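You operate a simulated robot arm through the tools that you are given. There is no shell and no other tool.

Carry out the task below with a simulated robot arm. There is one attempt and no reset: what you move stays moved.

TASK
Reroute the air at the valve board: open valves 6 and 7, then shut 1 and 2.
Fine: no line loses its air on the way; leave the other valves.

The check looks at the end state, three seconds after you hand in, the way a careful person would. Anything else that was tipped, shoved, dropped, spilled or broken makes it a failure.

THE ROBOT
A 6-joint arm with a two-finger parallel gripper, fixed in place. Base frame: the origin is on the floor under the middle of its stand, x ahead of it, y to its left, z up. Lengths are in cm, angles in rad, forces in N, time in s.
With the tool pointing down near the work surface it reaches from about 24 to 66 cm from the base axis. Its first joint turns from -2.897 to 2.897 rad. Payload 1.57 kg.
The TCP is the grasp point between the finger pads, 3 cm short of the fingertips. In the tool frame z runs along the fingers and y along their closing line. The gripper opens to 11 cm. The fingers are 2.4 cm wide and 1.2 cm thick; the gripper's body (4.8 by 11.2 cm) begins 7.8 cm behind the TCP.
Orientation is that of the tool frame in the base frame, as a unit quaternion [x, y, z, w]. With the fingers straight down and closing along the base's y, the tool's x points along the base's -x, its y along +y and its z along -z.

THE INTERFACE
- The arm moves only by the tool drive_tool. Its argument "increments" is a list of rows, each a list of 7 numbers: the turn, a rotation vector about the tool's x, y, z in degrees, then the shift along the tool's x, y, z in cm, then the closure, from 0 (fully open) to 1 (shut). In form: [[wx, wy, wz, tx, ty, tz, claw], ...]. A call has 1 to 20 rows; each row shifts and turns the commanded pose from where the row before left it, along the tool's axes as they then stand. A row lasts 0.2 s, in which the tool goes at most 5 cm and 0.15 rad; a call with a longer step from one row to the next is refused whole, and so is a gripper value outside its range. A pose out of reach is approached as far as the arm can. The call stops where the force on the tool passes 40 N (or 10 N more than at its start, if that is more) or the arm is blocked; 0.2 s more then pass. Each finger travels about 10.8 cm/s and halts on what it meets, pressing with about 31 N; the grip force reading is that of the motor and also rises with nothing between the fingers. The clock runs only during rows and for 0.2 s after the last one: add rows that do not move to give the fingers time. It gives the time, the measured TCP pose, the force on the tool (base axes), the opening and the grip force at its end, in the units of the frame above (readings bear some noise), with the torque about the TCP (base axes, N m) and any sound that the robot's microphone picked up.
- Cameras (640 x 400 px; columns grow to the right, rows downward): "scene" is fixed at [5.45, -64.65, 176.28]; the picture's right is [0.70, -0.72, 0.00], its down [-0.41, -0.40, -0.82] and it looks along [0.59, 0.57, -0.57] (base axes); focal length 242 px, centre (320, 200). "wrist" rides on the gripper at [7, 1.6, -14.1] in the tool frame; the picture's right is [-0.23, 0.97, 0.00], its down [-0.85, -0.20, -0.48] and it looks along [-0.47, -0.11, 0.88] (tool axes); focal length 222 px, centre (320, 200). There is no depth. A picture from a camera that has moved, and an enlarged one, comes with that camera's place and axes in the base frame and with its lens. The place of the scene camera against the robot may be out by one fixed shift of up to 1.2 cm in any direction.
- camera(camera): a new picture of that camera. It takes no simulated time.
- raise_lower(by): moves the trunk up (or, below 0, down) by that many cm; the arm rides with it, the base frame stays. It gives what a move gives, with no picture.
- enlarge(camera, box): a new picture of the part [left, top, right, bottom] of that camera's present view, enlarged. It takes no simulated time.
- finish_job(): hands the job in; it is judged then, once.

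Places have to be worked out from the pictures, the camera data and where the tool is seen. Open the gripper and draw the arm clear of the work before you hand the job in, unless the task says otherwise.

The tools are called after "Emit:" as name(argument=value, ...) on one line, values as JSON. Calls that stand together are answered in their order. drive_tool: Moves the arm, as the interface text tells. Its arguments: {"type":"object","properties":{"increments":{"type":"array","items":{"type":"array","items":{"type":"number"}}}},"required":["increments"]} The other tools are called the same way: raise_lower (by) moves the trunk up or down; camera (camera) takes a picture; enlarge (camera, box) takes an enlarged picture of a part of a camera's view; finish_job () hands the job in.

At the start:

```text
t: 0.0
position: [20.77, -39.0, 161.31]
ee_rot: [0.0, 1.0, 0.0, 0.001]
force: [0.1, -0.7, -1.1]
torque: [0.0, -0.02, 0.0]
gripper_width: 10.99
finger_force: 0.1
trunk travel left (down, up): [-50.0, 9.0]
```

scene: 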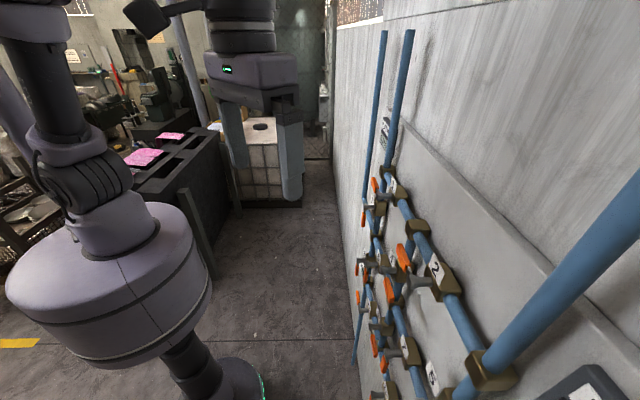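
wrist: 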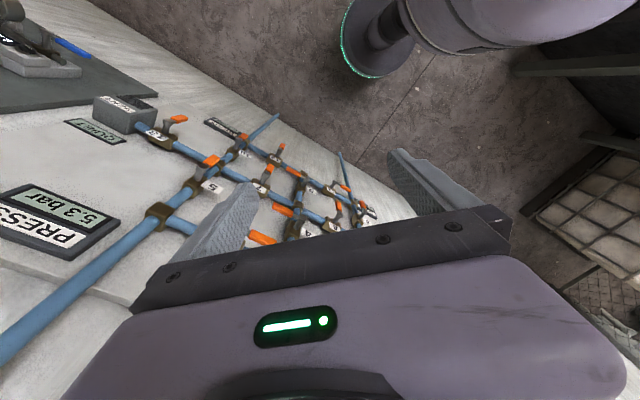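

The pictures show a valve board on a wall to the robot's right (−y side), with many orange-handled valves. I'll enlarge both views to read labels and the piping.

Emit:
enlarge(camera="scene", box=[330, 150, 530, 400])

Emit:
enlarge(camera="wrist", box=[60, 80, 400, 280])

```text
1.60 times, centred on (430, 275) of scene
camera zoom: at [5.45, -64.65, 176.28], right [0.7, -0.72, 0.0], down [-0.41, -0.4, -0.82], along [0.59, 0.57, -0.57], focal length 388 px, centre (144, 80)
```

zoom: 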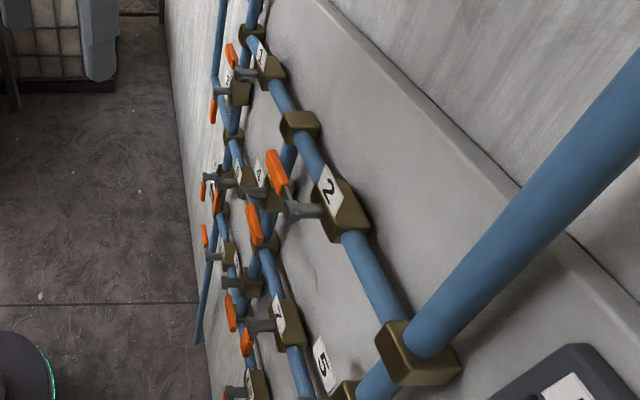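

```text
1.88 times, centred on (230, 180) of wrist
camera zoom: at [13.71, -37.43, 175.34], right [0.23, 0.97, 0.0], down [0.85, -0.2, 0.48], along [0.47, -0.11, -0.88], focal length 418 px, centre (489, 238)
```

zoom: 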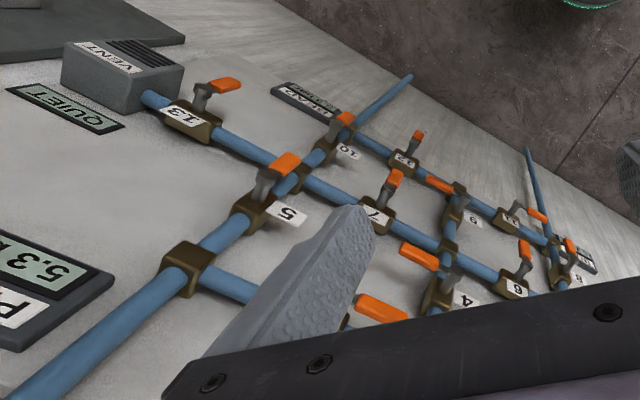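

The wall runs at about 45° to the base frame; triangulating label 5 puts the board face near (x−y)/√2 ≈ 68 cm, with valves between z≈115 and 147. I'll first turn the tool about the vertical (far from the board) so it can face the board with the camera on top.

Emit:
drive_tool(increments=[[0, 0, -8.4, 0, 0, 0, 0], [0, 0, -8.4, 0, 0, 0, 0], [0, 0, -8.4, 0, 0, 0, 0], [0, 0, -8.4, 0, 0, 0, 0], [0, 0, -8.4, 0, 0, 0, 0], [0, 0, -8.4, 0, 0, 0, 0], [0, 0, -8.4, 0, 0, 0, 0], [0, 0, -8.4, 0, 0, 0, 0]])

```text
t: 1.8
position: [20.9, -38.98, 161.19]
ee_rot: [-0.555, 0.832, 0.0, 0.0]
force: [-0.5, -0.3, 0.9]
torque: [-0.01, -0.01, -0.01]
gripper_width: 11.0
finger_force: 0.1
trunk travel left (down, up): [-50.0, 9.0]
```

The turn tracks well; I continue the remaining 67.6° about the vertical.

Emit:
drive_tool(increments=[[0, 0, -8.45, 0, 0, 0, 0], [0, 0, -8.45, 0, 0, 0, 0], [0, 0, -8.45, 0, 0, 0, 0], [0, 0, -8.45, 0, 0, 0, 0], [0, 0, -8.45, 0, 0, 0, 0], [0, 0, -8.45, 0, 0, 0, 0], [0, 0, -8.45, 0, 0, 0, 0], [0, 0, -8.45, 0, 0, 0, 0]])

Emit:
camera(camera="scene")

Emit:
camera(camera="wrist")

```text
t: 3.6
position: [36.71, -15.46, 143.52]
ee_rot: [0.919, -0.393, 0.007, 0.015]
force: [0.0, -0.4, -0.2]
torque: [-0.04, -0.01, 0.0]
gripper_width: 10.98
finger_force: 0.2
out of reach, approached as far as the arm can: row 1, 2, 3, 4, 5, 6, 7, 8
trunk travel left (down, up): [-50.0, 9.0]
```

```text
taken
```

scene: 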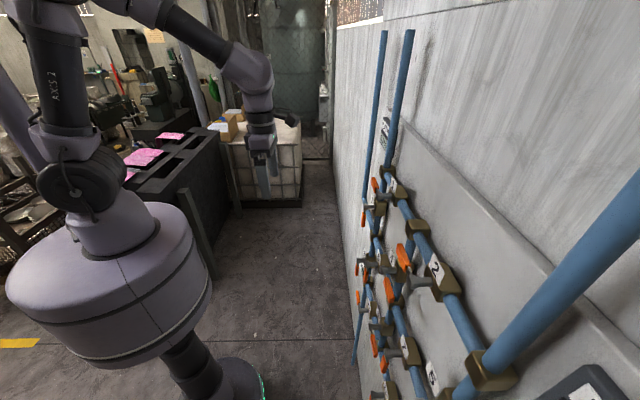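

```text
taken
camera wrist: at [40.29, -21.18, 157.75], right [-0.86, -0.51, 0.02], down [-0.45, 0.77, 0.45], along [-0.24, 0.38, -0.89], focal length 222 px, centre (320, 200)
```

wrist: 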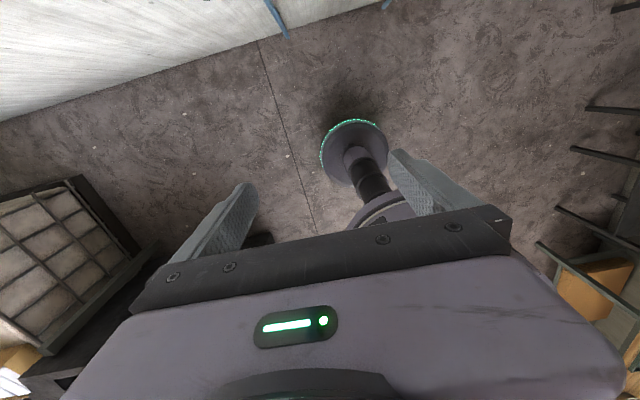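

The arm couldn't hold that position with this heading and settled at (36.7,−15.5,143.5), still clear of everything. I now tilt the tool about its y toward the board in a few rows and watch how the commanded pose behaves.

Emit:
drive_tool(increments=[[0, 8, 0, 0, 0, 0, 0], [0, 8, 0, 0, 0, 0, 0], [0, 8, 0, 0, 0, 0, 0], [0, 8, 0, 0, 0, 0, 0]])

Emit:
camera(camera="scene")

```text
t: 4.6
position: [36.7, -15.4, 143.53]
ee_rot: [0.888, -0.368, 0.255, 0.107]
force: [-0.1, 1.0, -0.5]
torque: [0.03, 0.0, -0.01]
gripper_width: 10.99
finger_force: 0.1
trunk travel left (down, up): [-50.0, 9.0]
```

```text
taken
```

scene: 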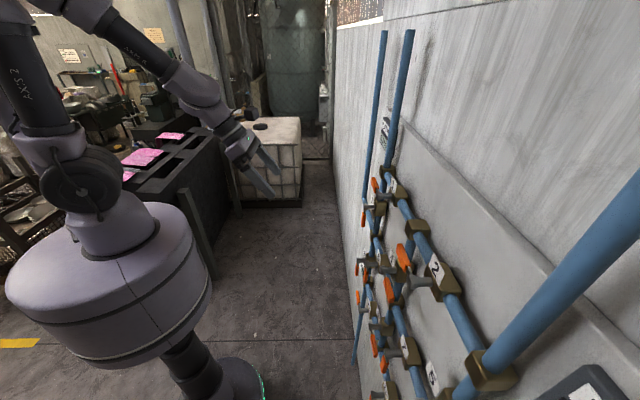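

Position held while tilting, so the command restarts from the actual pose each call. I continue the tilt to bring the tool horizontal.

Emit:
drive_tool(increments=[[0, 8.2, 0, 0, 0, 0, 0], [0, 8.2, 0, 0, 0, 0, 0], [0, 8.2, 0, 0, 0, 0, 0], [0, 8.2, 0, 0, 0, 0, 0], [0, 8.2, 0, 0, 0, 0, 0], [0, 8.2, 0, 0, 0, 0, 0], [0, 8.2, 0, 0, 0, 0, 0]])

Emit:
camera(camera="scene")

Emit:
camera(camera="wrist")

```text
t: 6.2
position: [46.18, -15.53, 146.33]
ee_rot: [0.657, -0.275, 0.648, 0.271]
force: [-0.6, 0.2, 0.4]
torque: [-0.01, -0.03, -0.01]
gripper_width: 11.03
finger_force: 0.1
out of reach, approached as far as the arm can: row 1, 2, 3, 4, 5, 6, 7
trunk travel left (down, up): [-50.0, 9.0]
```

```text
taken
```

scene: 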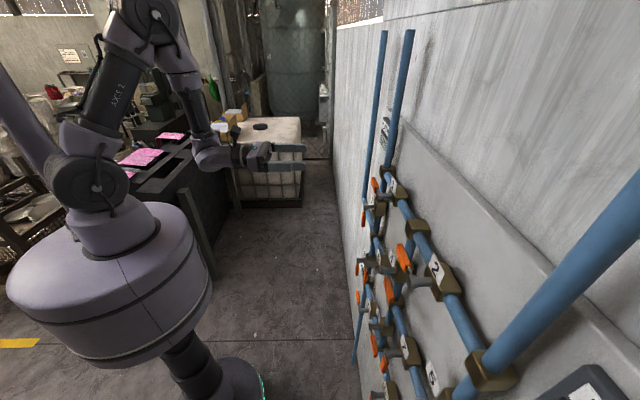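

```text
taken
camera wrist: at [35.05, -6.63, 153.48], right [-0.7, -0.68, -0.23], down [-0.2, 0.49, -0.85], along [0.69, -0.54, -0.48], focal length 222 px, centre (320, 200)
```

wrist: 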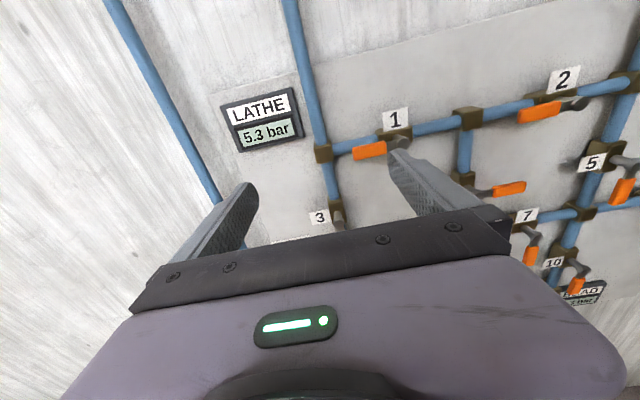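

Now the camera faces the board upright: valve 1 and 2 on the top line, handles horizontal along the pipe (open). I slide the tool right (tool +y) to view the whole board.

Emit:
drive_tool(increments=[[0, 0, 0, 0, 2.5, 0, 0], [0, 0, 0, 0, 2.5, 0, 0], [0, 0, 0, 0, 2.5, 0, 0], [0, 0, 0, 0, 2.5, 0, 0], [0, 0, 0, 0, 2.5, 0, 0], [0, 0, 0, 0, 2.5, 0, 0], [0, 0, 0, 0, 2.5, 0, 0], [0, 0, 0, 0, 2.5, 0, 0]])

Emit:
camera(camera="wrist")

Emit:
camera(camera="scene")

```text
t: 8.0
position: [46.06, -16.39, 148.56]
ee_rot: [0.656, -0.277, 0.647, 0.273]
force: [0.0, 0.3, 0.3]
torque: [0.0, 0.03, -0.02]
gripper_width: 11.0
finger_force: 0.0
out of reach, approached as far as the arm can: row 1, 2, 3, 4, 5, 6, 7, 8
trunk travel left (down, up): [-50.0, 9.0]
```

```text
taken
camera wrist: at [34.93, -7.69, 155.75], right [-0.7, -0.68, -0.23], down [-0.2, 0.49, -0.85], along [0.69, -0.55, -0.48], focal length 222 px, centre (320, 200)
```

wrist: 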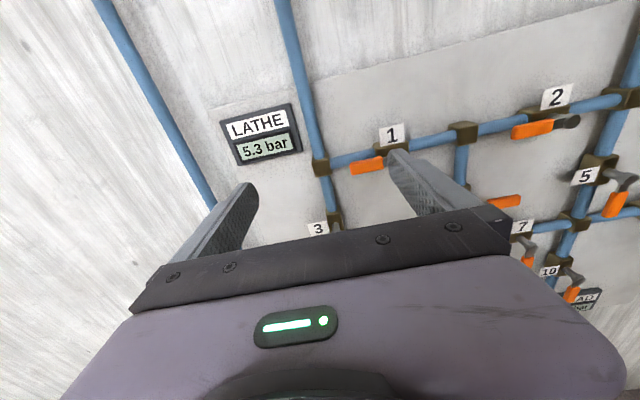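

```text
taken
```

scene: 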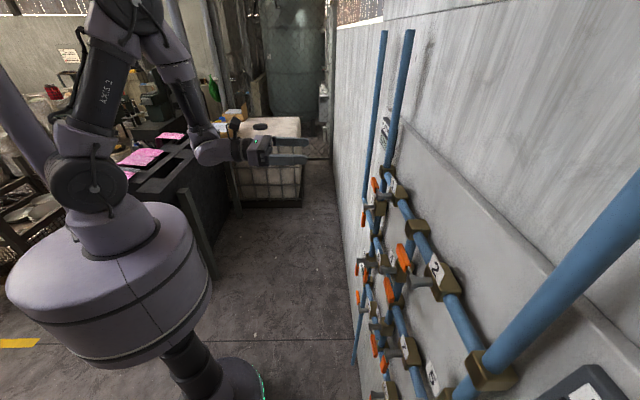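

The arm barely moved, so a wrist joint is against its limit in this camera-up attitude. I rotate the tool about its own axis by +90° (away from that limit) to regain freedom.

Emit:
drive_tool(increments=[[0, 0, 8.2, 0, 0, 0, 0], [0, 0, 8.2, 0, 0, 0, 0], [0, 0, 8.2, 0, 0, 0, 0], [0, 0, 8.2, 0, 0, 0, 0], [0, 0, 8.2, 0, 0, 0, 0], [0, 0, 8.2, 0, 0, 0, 0], [0, 0, 8.2, 0, 0, 0, 0], [0, 0, 8.2, 0, 0, 0, 0], [0, 0, 8.2, 0, 0, 0, 0], [0, 0, 8.2, 0, 0, 0, 0], [0, 0, 8.0, 0, 0, 0, 0]])

Emit:
camera(camera="wrist")

Emit:
camera(camera="scene")

```text
t: 10.4
position: [45.88, -16.42, 148.82]
ee_rot: [-0.27, 0.658, -0.65, 0.267]
force: [0.1, -0.9, 0.0]
torque: [0.0, 0.02, 0.02]
gripper_width: 11.01
finger_force: 0.0
trunk travel left (down, up): [-50.0, 9.0]
```

```text
taken
camera wrist: at [31.03, -11.35, 147.22], right [0.15, 0.17, -0.97], down [0.28, 0.94, 0.21], along [0.95, -0.3, 0.1], focal length 222 px, centre (320, 200)
```

wrist: 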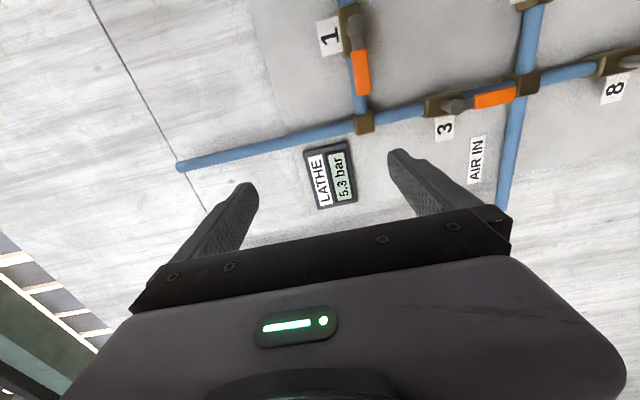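

```text
taken
```

scene: 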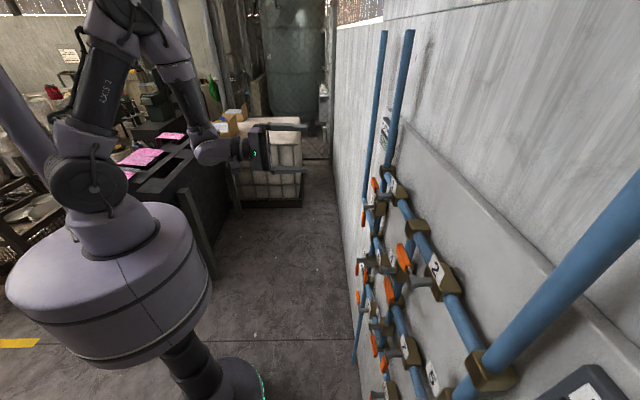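

The arm holds here freely. Now I slide right along the board (tool +x) to see more of it.

Emit:
drive_tool(increments=[[0, 0, 0, 2.5, 0, 0, 0], [0, 0, 0, 2.5, 0, 0, 0], [0, 0, 0, 2.5, 0, 0, 0], [0, 0, 0, 2.5, 0, 0, 0], [0, 0, 0, 2.5, 0, 0, 0], [0, 0, 0, 2.5, 0, 0, 0], [0, 0, 0, 2.5, 0, 0, 0], [0, 0, 0, 2.5, 0, 0, 0]])

Emit:
camera(camera="wrist")

Emit:
camera(camera="scene")

```text
t: 12.2
position: [45.87, -18.26, 151.58]
ee_rot: [-0.269, 0.659, -0.65, 0.266]
force: [-0.8, 0.8, -0.3]
torque: [-0.01, 0.02, 0.0]
gripper_width: 11.02
finger_force: 0.1
out of reach, approached as far as the arm can: row 1, 2, 3, 4, 5, 6, 7, 8
trunk travel left (down, up): [-50.0, 9.0]
```

```text
taken
camera wrist: at [31.01, -13.09, 150.2], right [0.15, 0.17, -0.97], down [0.28, 0.94, 0.21], along [0.95, -0.3, 0.1], focal length 222 px, centre (320, 200)
```

wrist: 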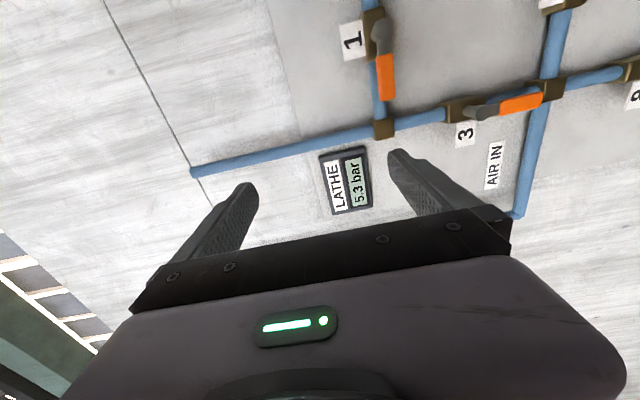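

```text
taken
```

scene: 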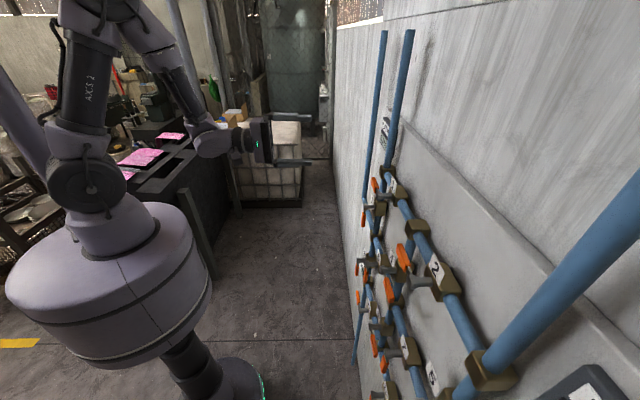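

Still limited: the wrist is at its minimum distance from the base, so I must extend toward the board before sliding right. Handles stand only ~4–5 cm off the board (normal ≈64), so moving the TCP to normal ≈52 (tips ≈55) stays clear.

Emit:
drive_tool(increments=[[0, 0, 0, 0, 0, 2.3, 0], [0, 0, 0, 0, 0, 2.3, 0], [0, 0, 0, 0, 0, 2.3, 0], [0, 0, 0, 2, 0, 0, 0], [0, 0, 0, 2, 0, 0, 0], [0, 0, 0, 2, 0, 0, 0], [0, 0, 0, 2, 0, 0, 0], [0, 0, 0, 2, 0, 0, 0]])

Emit:
camera(camera="wrist")

Emit:
camera(camera="scene")

```text
t: 14.0
position: [47.21, -22.72, 157.13]
ee_rot: [-0.27, 0.66, -0.649, 0.265]
force: [-0.8, 0.2, 0.1]
torque: [0.02, 0.01, -0.01]
gripper_width: 11.0
finger_force: 0.1
out of reach, approached as far as the arm can: row 1, 2, 3, 4, 5, 6, 7, 8
trunk travel left (down, up): [-50.0, 9.0]
```

```text
taken
camera wrist: at [32.28, -17.56, 155.77], right [0.15, 0.17, -0.97], down [0.28, 0.94, 0.21], along [0.95, -0.3, 0.09], focal length 222 px, centre (320, 200)
```

wrist: 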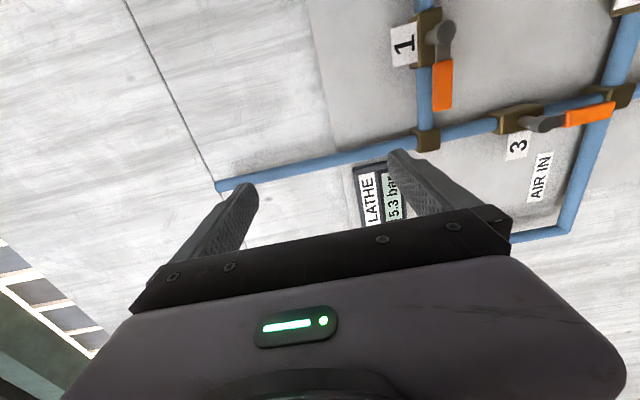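

```text
taken
```

scene: 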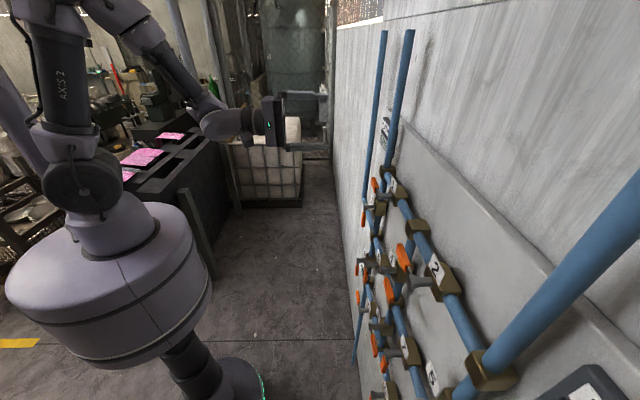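

The arm keeps drifting rather than tracking, so I need to understand its joint configuration. I enlarge the arm in the scene view.

Emit:
enlarge(camera="scene", box=[0, 0, 340, 212])

Emit:
enlarge(camera="scene", box=[60, 0, 340, 175])

```text
1.88 times, centred on (170, 106) of scene
camera zoom: at [5.45, -64.65, 176.28], right [0.7, -0.72, 0.0], down [-0.41, -0.4, -0.82], along [0.59, 0.57, -0.57], focal length 456 px, centre (602, 377)
```

zoom: 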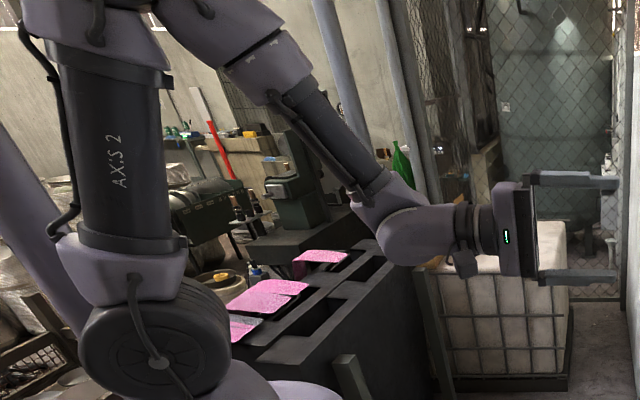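

```text
2.29 times, centred on (200, 88) of scene
camera zoom: at [5.45, -64.65, 176.28], right [0.7, -0.72, 0.0], down [-0.41, -0.4, -0.82], along [0.59, 0.57, -0.57], focal length 554 px, centre (594, 457)
```

zoom: 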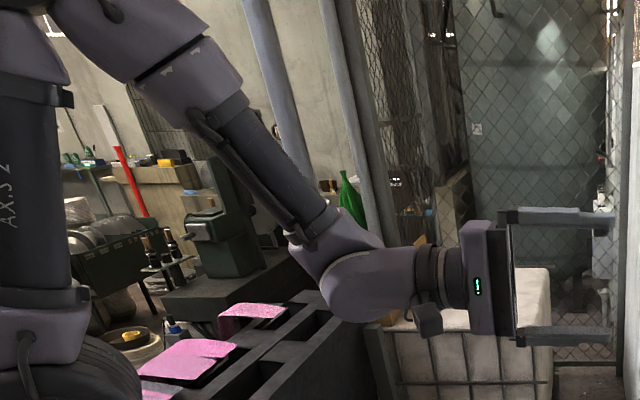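

The wrist looks like a roll–bend–roll type, and the forearm roll is at its limit because the tool was tilted sideways out of the arm's plane. I'll tilt the tool back down, line it up in the arm's plane, and then tilt up in-plane.

Emit:
drive_tool(increments=[[-8.2, 0, 0, 0, 0, 0, 0], [-8.2, 0, 0, 0, 0, 0, 0], [-8.2, 0, 0, 0, 0, 0, 0], [-8.2, 0, 0, 0, 0, 0, 0], [-8.2, 0, 0, 0, 0, 0, 0], [-8.2, 0, 0, 0, 0, 0, 0], [-8.2, 0, 0, 0, 0, 0, 0], [-8.2, 0, 0, 0, 0, 0, 0], [-8.2, 0, 0, 0, 0, 0, 0], [-8.2, 0, 0, 0, 0, 0, 0], [-8.0, 0, 0, 0, 0, 0, 0]])

Emit:
camera(camera="scene")

```text
t: 16.4
position: [47.42, -22.88, 157.07]
ee_rot: [-0.38, 0.925, 0.006, -0.003]
force: [-0.6, -0.4, 0.1]
torque: [0.05, 0.02, 0.04]
gripper_width: 11.01
finger_force: 0.0
trunk travel left (down, up): [-50.0, 9.0]
```

```text
taken
```

scene: 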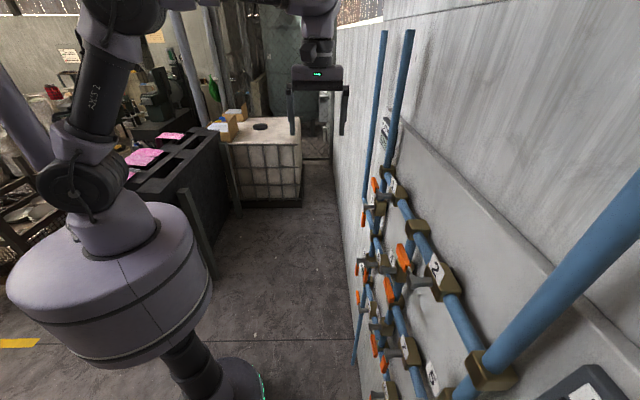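

Tool is vertical again with normal freedom. I now slide along the board to u≈0 (arm plane pointing straight at the board), still at normal ≈50.

Emit:
drive_tool(increments=[[0, 0, 0, 2.5, 0, 0, 0], [0, 0, 0, 2.5, 0, 0, 0], [0, 0, 0, 2.5, 0, 0, 0], [0, 0, 0, 2.5, 0, 0, 0], [0, 0, 0, 2.5, 0, 0, 0], [0, 0, 0, 2.5, 0, 0, 0], [0, 0, 0, 2.3, 0, 0, 0]])

Emit:
camera(camera="scene")

```text
t: 18.0
position: [34.82, -34.97, 157.07]
ee_rot: [-0.381, 0.924, 0.004, -0.002]
force: [-0.7, 0.0, 0.6]
torque: [-0.02, -0.04, -0.03]
gripper_width: 11.0
finger_force: 0.0
trunk travel left (down, up): [-50.0, 9.0]
```

```text
taken
```

scene: 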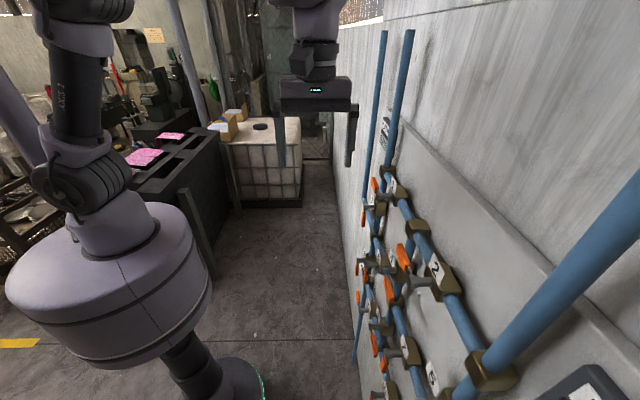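

Now at u≈0, normal 49. I tilt up in the arm's plane (about tool x, positive) toward the board.

Emit:
drive_tool(increments=[[8.2, 0, 0, 0, 0, 0, 0], [8.2, 0, 0, 0, 0, 0, 0], [8.2, 0, 0, 0, 0, 0, 0], [8.2, 0, 0, 0, 0, 0, 0], [8.2, 0, 0, 0, 0, 0, 0], [8.2, 0, 0, 0, 0, 0, 0]])

Emit:
camera(camera="scene")

```text
t: 19.4
position: [34.96, -34.92, 157.07]
ee_rot: [-0.346, 0.843, -0.381, 0.158]
force: [-0.1, 0.4, 0.3]
torque: [0.0, 0.01, -0.01]
gripper_width: 10.99
finger_force: 0.1
trunk travel left (down, up): [-50.0, 9.0]
```

```text
taken
```

scene: 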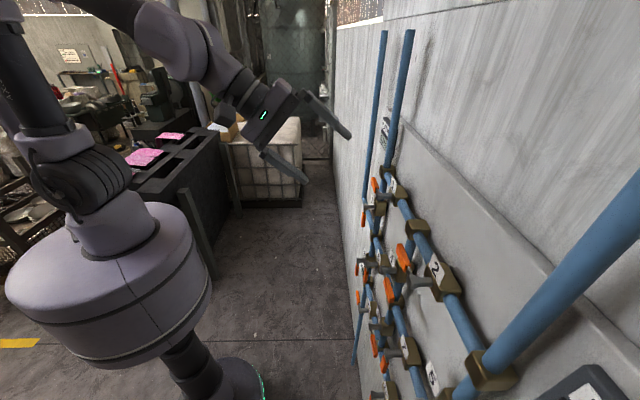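

Tracking well so far (49° tilt). I continue the remaining 41°.

Emit:
drive_tool(increments=[[8.2, 0, 0, 0, 0, 0, 0], [8.2, 0, 0, 0, 0, 0, 0], [8.2, 0, 0, 0, 0, 0, 0], [8.2, 0, 0, 0, 0, 0, 0], [8.0, 0, 0, 0, 0, 0, 0]])

Emit:
camera(camera="scene")

Emit:
camera(camera="wrist")

```text
t: 20.6
position: [36.41, -36.47, 157.61]
ee_rot: [-0.27, 0.658, -0.65, 0.268]
force: [-0.1, -0.8, 1.6]
torque: [0.01, 0.02, -0.02]
gripper_width: 11.01
finger_force: 0.0
out of reach, approached as far as the arm can: row 2, 4, 5
trunk travel left (down, up): [-50.0, 9.0]
```

```text
taken
```

scene: 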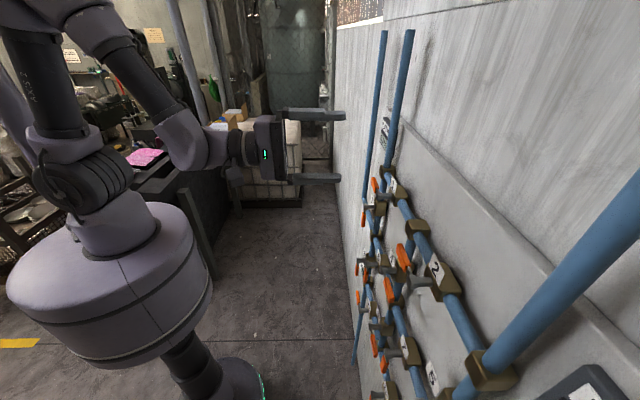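

```text
taken
camera wrist: at [21.44, -31.38, 156.13], right [0.15, 0.17, -0.97], down [0.27, 0.94, 0.21], along [0.95, -0.3, 0.1], focal length 222 px, centre (320, 200)
```

wrist: 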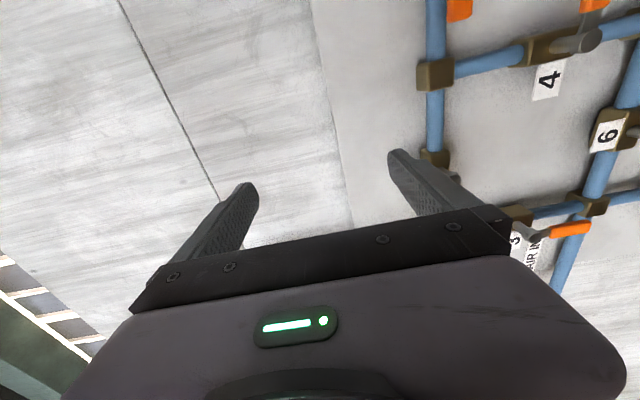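

The tool now faces the board freely at u≈0, normal ≈51.5. I lower the trunk 20 cm to bring the arm level with the valve rows and take a look.

Emit:
raise_lower(by=-20)

Emit:
camera(camera="wrist")

Emit:
camera(camera="scene")

```text
t: 22.8
position: [36.3, -36.34, 137.76]
ee_rot: [-0.271, 0.657, -0.65, 0.268]
force: [-0.4, -0.2, -0.9]
torque: [-0.04, -0.01, -0.02]
gripper_width: 10.96
finger_force: 0.0
trunk travel left (down, up): [-30.0, 29.0]
```

```text
taken
camera wrist: at [21.3, -31.25, 136.25], right [0.15, 0.17, -0.97], down [0.27, 0.94, 0.2], along [0.95, -0.3, 0.1], focal length 222 px, centre (320, 200)
```

wrist: 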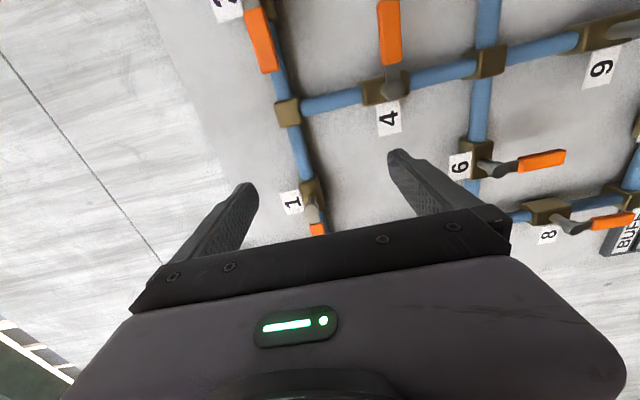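

```text
taken
```

scene: 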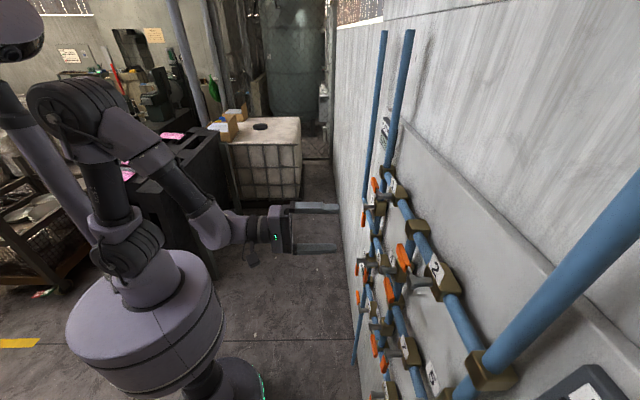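

I can now read the layout: open handles on horizontal pipes point left, closed ones point down (6), and closed vertical ones point right (4). I slide right along the board to bring 7, 2 and the right side into view.

Emit:
drive_tool(increments=[[0, 0, 0, 2.5, 0, 0, 0], [0, 0, 0, 2.5, 0, 0, 0], [0, 0, 0, 2.5, 0, 0, 0], [0, 0, 0, 2.5, 0, 0, 0], [0, 0, 0, 2.5, 0, 0, 0], [0, 0, 0, 2.5, 0, 0, 0]])

Emit:
camera(camera="wrist")

```text
t: 24.2
position: [25.66, -47.16, 137.67]
ee_rot: [-0.271, 0.657, -0.65, 0.269]
force: [-1.2, 0.1, 0.3]
torque: [0.01, 0.01, -0.01]
gripper_width: 11.0
finger_force: 0.0
trunk travel left (down, up): [-30.0, 29.0]
```

```text
taken
camera wrist: at [10.59, -42.05, 136.15], right [0.15, 0.17, -0.97], down [0.27, 0.94, 0.21], along [0.95, -0.3, 0.1], focal length 222 px, centre (320, 200)
```

wrist: 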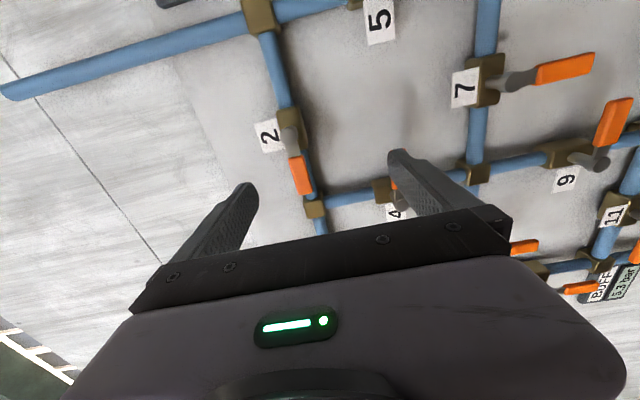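

Triangulating labels across these wrist views gives board face ≈ N 68.7 (along tool z); labels 1 (U −9, z 145), 2 (U 17, z 145), 6 (U −9, z 119), 7 (U 17, z 119). I enlarge valves 7 and 2 for handle geometry.

Emit:
enlarge(camera="wrist", box=[430, 20, 640, 151])

Emit:
enlarge(camera="wrist", box=[230, 90, 390, 190])

```text
3.05 times, centred on (535, 86) of wrist
camera zoom: at [10.59, -42.05, 136.15], right [0.15, 0.17, -0.97], down [0.27, 0.94, 0.21], along [0.95, -0.3, 0.1], focal length 677 px, centre (-335, 549)
```

zoom: 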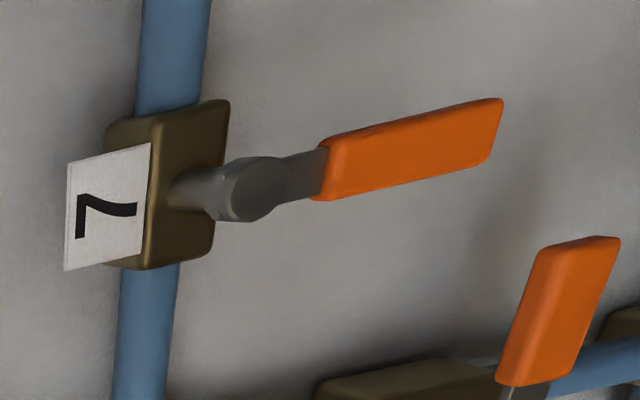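

```text
4.00 times, centred on (310, 140) of wrist
camera zoom: at [10.59, -42.05, 136.15], right [0.15, 0.17, -0.97], down [0.27, 0.94, 0.21], along [0.95, -0.3, 0.1], focal length 888 px, centre (360, 440)
```

zoom: 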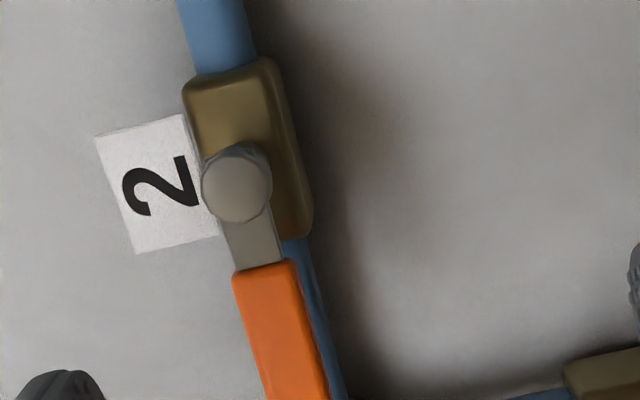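

Handle levers are about 8 cm long (orange from ~3 to 8 cm radius), stems near U≈17 and U≈−9. I lower the trunk 15 cm for a second baseline to triangulate valve 7's knob and lever depth.

Emit:
raise_lower(by=-15)

Emit:
camera(camera="wrist")

Emit:
enlarge(camera="wrist", box=[250, 20, 490, 170])

Emit:
camera(camera="scene")

```text
t: 25.9
position: [25.69, -46.99, 122.59]
ee_rot: [-0.27, 0.657, -0.65, 0.268]
force: [0.0, 0.4, -0.1]
torque: [0.03, -0.05, 0.03]
gripper_width: 10.99
finger_force: 0.1
trunk travel left (down, up): [-15.0, 44.0]
```

```text
taken
camera wrist: at [10.66, -41.97, 121.19], right [0.15, 0.17, -0.97], down [0.27, 0.94, 0.2], along [0.95, -0.3, 0.1], focal length 222 px, centre (320, 200)
```

wrist: 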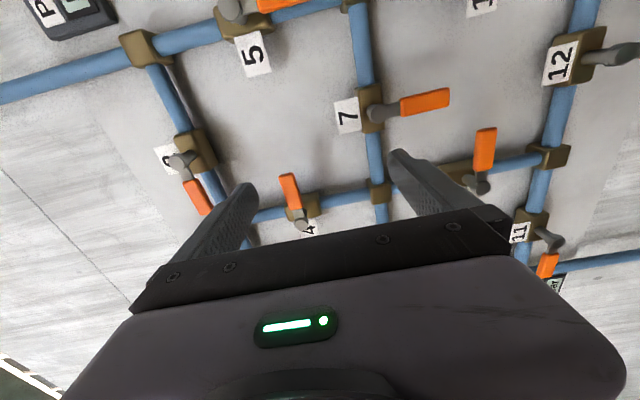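

```text
2.67 times, centred on (370, 95) of wrist
camera zoom: at [10.66, -41.97, 121.19], right [0.15, 0.17, -0.97], down [0.27, 0.94, 0.2], along [0.95, -0.3, 0.1], focal length 592 px, centre (187, 480)
```

zoom: 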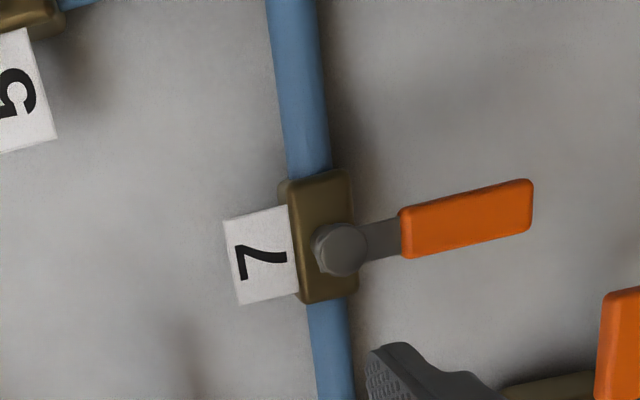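

```text
taken
```

scene: 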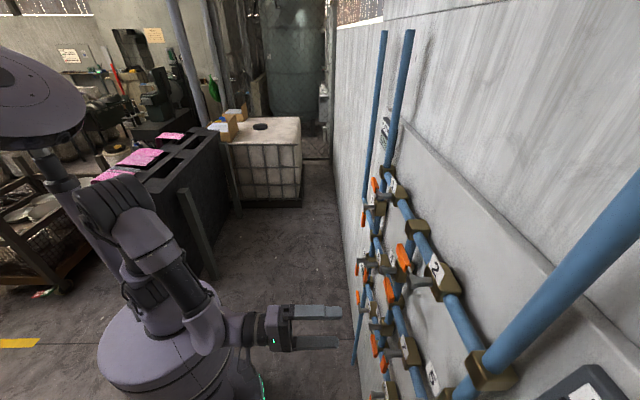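

Valve 7's knob triangulates to U 16.7, V 24.4 (z≈115), lever front at N≈65.9, hanging straight down 8.2 cm — closed. Plan: with shut fingers, push the lever from its right side clockwise (down→left) about its stem. First I lower the trunk 12 cm and close the gripper while still clear of the board.

Emit:
raise_lower(by=-12)

Emit:
drive_tool(increments=[[0, 0, 0, 1.5, 0, 0, 1], [0, 0, 0, 1.5, 0, 0, 1], [0, 0, 0, 1.5, 0, 0, 1], [0, 0, 0, 0.6, 0.9, 0, 1], [0, 0, 0, 0, 1.0, 0, 1]])

Emit:
camera(camera="wrist")

Emit:
camera(camera="scene")

```text
t: 27.4
position: [25.74, -46.99, 110.76]
ee_rot: [-0.271, 0.658, -0.65, 0.268]
force: [1.0, -0.6, 0.0]
torque: [-0.01, 0.01, 0.01]
gripper_width: 11.0
finger_force: 0.0
trunk travel left (down, up): [-3.0, 56.0]
```

```text
t: 28.6
position: [21.96, -50.68, 108.81]
ee_rot: [-0.272, 0.657, -0.65, 0.267]
force: [0.3, 0.2, 0.8]
torque: [-0.03, -0.02, -0.02]
gripper_width: 0.01
finger_force: 21.3
trunk travel left (down, up): [-3.0, 56.0]
```

```text
taken
camera wrist: at [6.98, -45.61, 107.28], right [0.15, 0.17, -0.97], down [0.27, 0.94, 0.21], along [0.95, -0.3, 0.1], focal length 222 px, centre (320, 200)
```

wrist: 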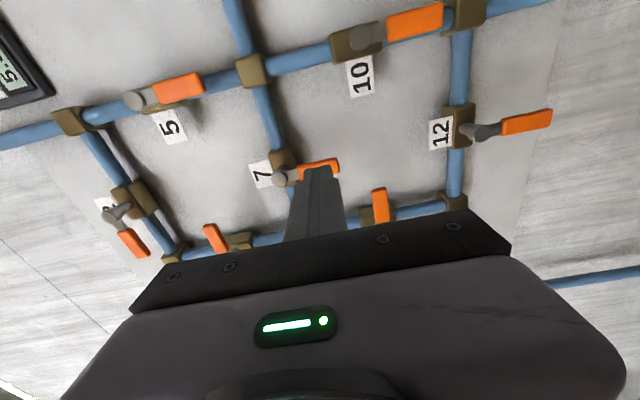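

```text
taken
```

scene: 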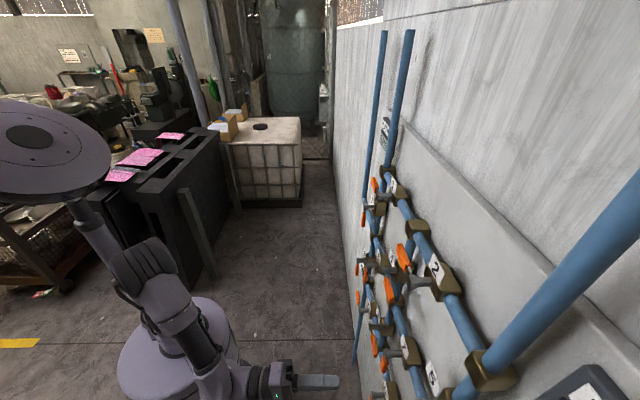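

TCP is at U 20.2, V 30.6, N 51.7, and the projected lever tip matches the picture. Now I advance straight toward the board so the shut fingertips sit to the right of lever 7 (tips at N≈67.2).

Emit:
drive_tool(increments=[[0, 0, 0, 0, 0, 2, 1], [0, 0, 0, 0, 0, 2, 1], [0, 0, 0, 0, 0, 2, 1], [0, 0, 0, 0, 0, 2, 1], [0, 0, 0, 0, 0, 2, 1], [0, 0, 0, 0, 0, 1.2, 1], [0, 0, 0, 0, 0, 1.2, 1]])

Emit:
camera(camera="wrist")

Emit:
enlarge(camera="wrist", box=[200, 80, 440, 230])

```text
t: 30.2
position: [30.76, -59.5, 108.63]
ee_rot: [-0.271, 0.657, -0.651, 0.268]
force: [0.5, -0.2, -0.9]
torque: [0.01, -0.01, -0.04]
gripper_width: 0.0
finger_force: 20.9
trunk travel left (down, up): [-3.0, 56.0]
```

```text
taken
camera wrist: at [15.75, -54.4, 107.1], right [0.15, 0.17, -0.97], down [0.27, 0.94, 0.2], along [0.95, -0.3, 0.1], focal length 222 px, centre (320, 200)
```

wrist: 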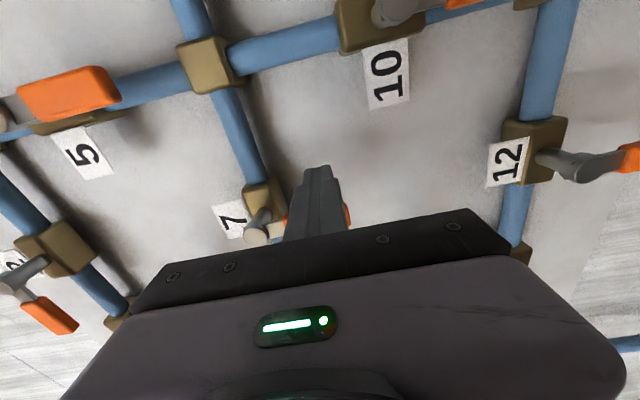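

```text
2.67 times, centred on (320, 155) of wrist
camera zoom: at [15.75, -54.4, 107.1], right [0.15, 0.17, -0.97], down [0.27, 0.94, 0.2], along [0.95, -0.3, 0.1], focal length 592 px, centre (320, 320)
```

zoom: 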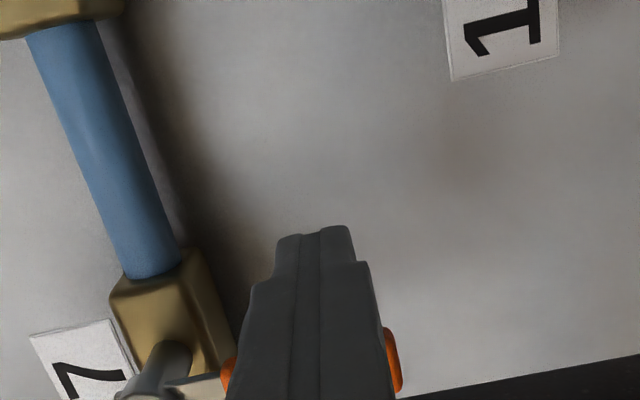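

Fingertips are right of lever 7 with no contact force (N tip ≈67.2). Now I push left slowly along the start of the arc (to roughly 30°) and check.

Emit:
drive_tool(increments=[[0, 0, 0, -0.6, 0.02, 0, 1], [0, 0, 0, -0.6, 0.03, 0, 1], [0, 0, 0, -0.76, 0.21, 0, 1], [0, 0, 0, -0.76, 0.21, 0, 1], [0, 0, 0, -0.84, 0, 0, 1], [0, 0, 0, -0.84, 0, 0, 1]])

Emit:
camera(camera="wrist")

Emit:
camera(camera="scene")

```text
t: 31.6
position: [33.92, -56.47, 108.04]
ee_rot: [-0.271, 0.657, -0.65, 0.267]
force: [-0.7, 0.1, -0.3]
torque: [-0.03, -0.01, -0.02]
gripper_width: 0.0
finger_force: 21.5
trunk travel left (down, up): [-3.0, 56.0]
```

```text
taken
camera wrist: at [18.88, -51.33, 106.59], right [0.15, 0.17, -0.97], down [0.27, 0.94, 0.2], along [0.95, -0.3, 0.1], focal length 222 px, centre (320, 200)
```

wrist: 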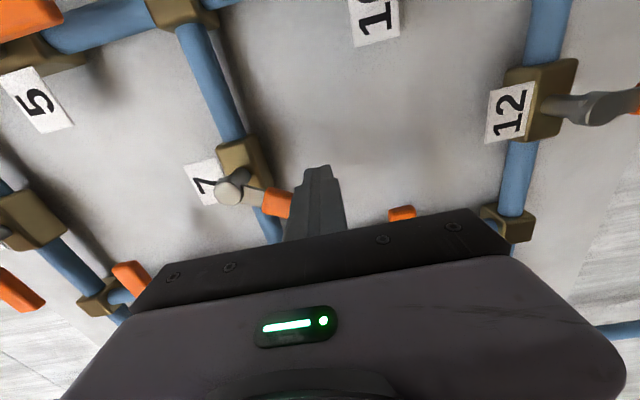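

```text
taken
```

scene: 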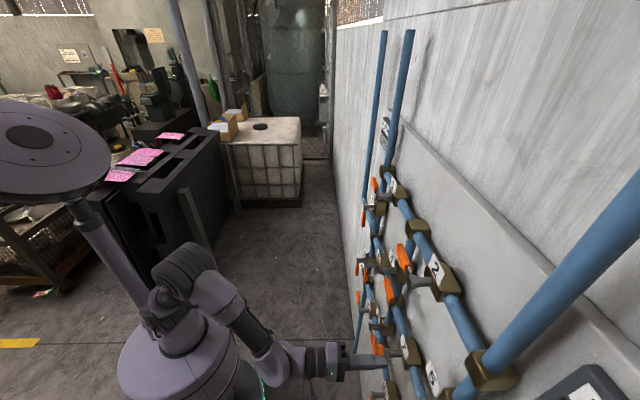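

Lever 7 is turning with very low resistance. I continue the arc toward fully left.

Emit:
drive_tool(increments=[[0, 0, 0, -0.86, -0.29, 0, 1], [0, 0, 0, -0.86, -0.29, 0, 1], [0, 0, 0, -0.79, -0.5, 0, 1], [0, 0, 0, -0.79, -0.5, 0, 1], [0, 0, 0, -0.64, -0.74, 0, 1], [0, 0, 0, -0.64, -0.74, 0, 1], [0, 0, 0, -0.4, -0.8, 0, 1], [0, 0, 0, -0.4, -0.8, 0, 1]])

Emit:
camera(camera="wrist")

Emit:
enlarge(camera="wrist", box=[180, 100, 420, 250])

```text
t: 33.4
position: [37.77, -52.43, 112.77]
ee_rot: [-0.271, 0.657, -0.65, 0.268]
force: [-0.1, 0.1, 0.3]
torque: [0.01, 0.01, -0.01]
gripper_width: 0.02
finger_force: 21.3
trunk travel left (down, up): [-3.0, 56.0]
```

```text
taken
camera wrist: at [22.76, -47.46, 111.37], right [0.15, 0.17, -0.97], down [0.27, 0.94, 0.2], along [0.95, -0.3, 0.1], focal length 222 px, centre (320, 200)
```

wrist: 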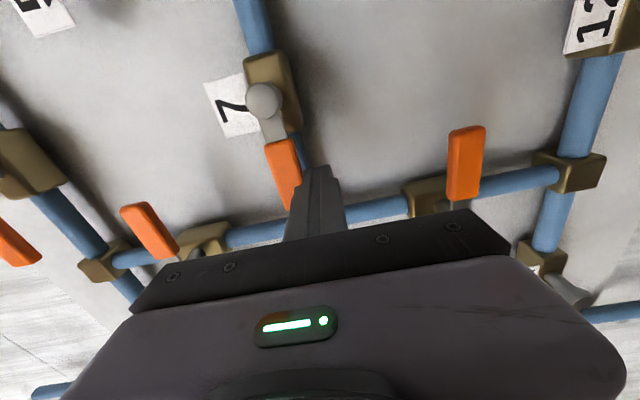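

```text
2.67 times, centred on (300, 175) of wrist
camera zoom: at [22.76, -47.46, 111.37], right [0.15, 0.17, -0.97], down [0.27, 0.94, 0.2], along [0.95, -0.3, 0.1], focal length 592 px, centre (373, 267)
```

zoom: 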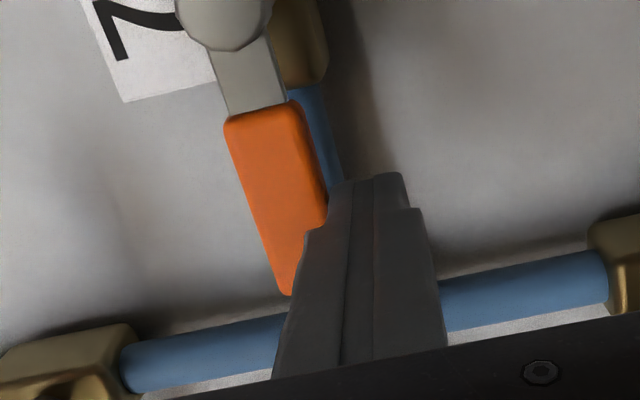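

Lever 7 now lies along its pipe, pointing left (within ~2° of horizontal). I back off slightly downward and retract from the board, then look.

Emit:
drive_tool(increments=[[0, 0, 0, 0, 0.5, 0, 1], [0, 0, 0, 0, 0.3, -1, 1], [0, 0, 0, 0, 0, -2, 1], [0, 0, 0, 0, 0, -2.5, 1], [0, 0, 0, 0, 0, -2.5, 1], [0, 0, 0, 0, 0, -2.5, 1]])

Emit:
camera(camera="wrist")

Emit:
enlarge(camera="wrist", box=[180, 60, 420, 210])

```text
t: 34.8
position: [30.27, -45.09, 112.19]
ee_rot: [-0.271, 0.658, -0.65, 0.268]
force: [0.2, -0.5, 0.6]
torque: [-0.01, -0.01, 0.01]
gripper_width: 0.0
finger_force: 21.3
trunk travel left (down, up): [-3.0, 56.0]
```

```text
taken
camera wrist: at [15.25, -40.04, 110.69], right [0.15, 0.17, -0.97], down [0.27, 0.94, 0.2], along [0.95, -0.3, 0.1], focal length 222 px, centre (320, 200)
```

wrist: 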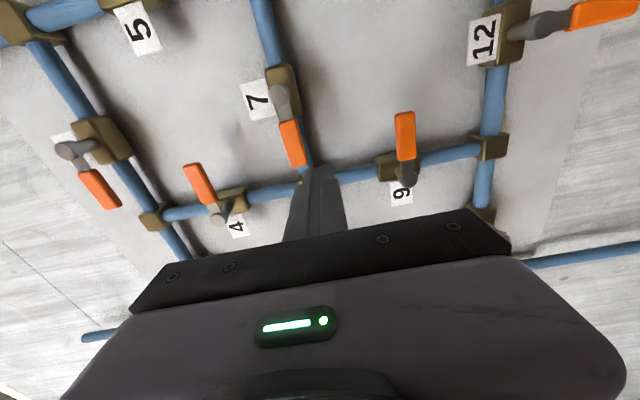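

```text
2.67 times, centred on (300, 135) of wrist
camera zoom: at [15.25, -40.04, 110.69], right [0.15, 0.17, -0.97], down [0.27, 0.94, 0.2], along [0.95, -0.3, 0.1], focal length 592 px, centre (373, 373)
```

zoom: 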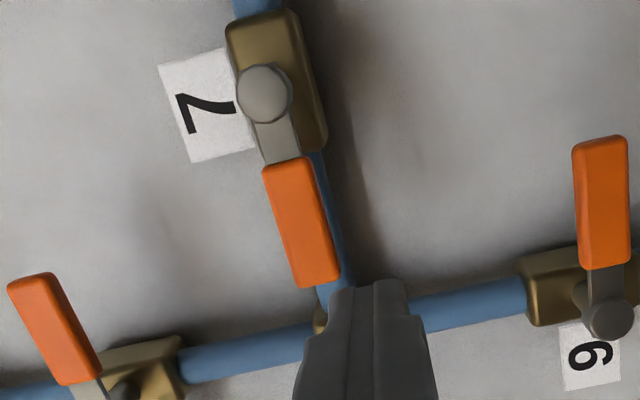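

Valve 7 is cleanly open (lever parallel to the pipe). Now I traverse left at N≈53.6 to the approach position for valve 6, to the right of its lever.

Emit:
drive_tool(increments=[[0, 0, 0, -2, 0.4, 0, 1], [0, 0, 0, -2, 0.4, 0, 1], [0, 0, 0, -2, 0.5, 0, 1], [0, 0, 0, -2, 0.5, 0, 1], [0, 0, 0, -2, 0.5, 0, 1], [0, 0, 0, -2, 0.5, 0, 1], [0, 0, 0, -2, 0.5, 0, 1], [0, 0, 0, -2, 0.2, 0, 1]])

Emit:
camera(camera="wrist")

Emit:
enlarge(camera="wrist", box=[180, 60, 420, 210])

```text
t: 36.6
position: [41.56, -33.76, 108.49]
ee_rot: [-0.272, 0.658, -0.649, 0.268]
force: [0.0, 0.5, -0.3]
torque: [0.0, -0.01, 0.01]
gripper_width: 0.01
finger_force: 21.4
trunk travel left (down, up): [-3.0, 56.0]
```

```text
taken
camera wrist: at [26.58, -28.65, 107.03], right [0.15, 0.17, -0.97], down [0.27, 0.94, 0.2], along [0.95, -0.3, 0.1], focal length 222 px, centre (320, 200)
```

wrist: 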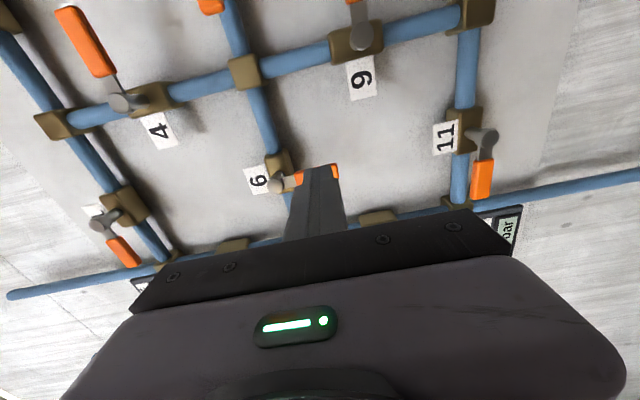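

```text
2.67 times, centred on (300, 135) of wrist
camera zoom: at [26.58, -28.65, 107.03], right [0.15, 0.17, -0.97], down [0.27, 0.94, 0.2], along [0.95, -0.3, 0.1], focal length 592 px, centre (373, 373)
```

zoom: 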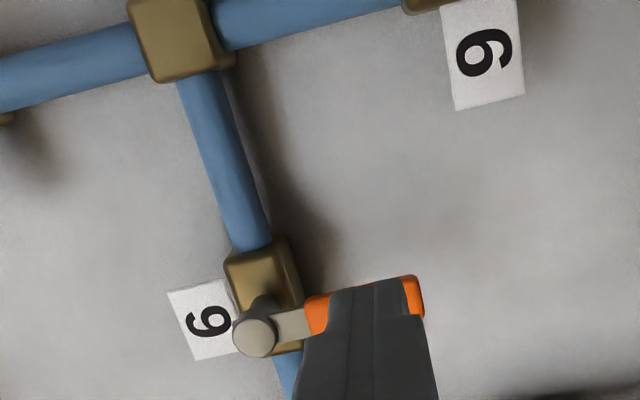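

Knob 6 is at U −9.3, V 24.1, lever hanging down with right edge at U≈−8.3; my finger at U −5.6 has ~1.4 cm side clearance. I advance to put the tips beside lever 6.

Emit:
drive_tool(increments=[[0, 0, 0, 0, -0.1, 2, 1], [0, 0, 0, 0, -0.1, 2, 1], [0, 0, 0, 0, -0.1, 2, 1], [0, 0, 0, 0, -0.1, 2, 1], [0, 0, 0, 0, 0, 1.5, 1], [0, 0, 0, 0, 0, 1.2, 1]])

Emit:
camera(camera="wrist")

```text
t: 38.0
position: [49.24, -41.38, 108.82]
ee_rot: [-0.271, 0.657, -0.651, 0.268]
force: [-0.6, -0.1, 1.2]
torque: [0.0, -0.01, 0.0]
gripper_width: 0.01
finger_force: 21.2
trunk travel left (down, up): [-3.0, 56.0]
```

```text
taken
camera wrist: at [34.14, -36.33, 107.47], right [0.15, 0.17, -0.97], down [0.27, 0.94, 0.2], along [0.95, -0.3, 0.1], focal length 222 px, centre (320, 200)
```

wrist: 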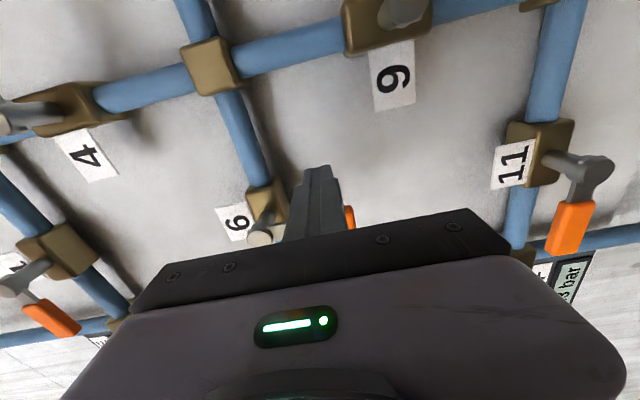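

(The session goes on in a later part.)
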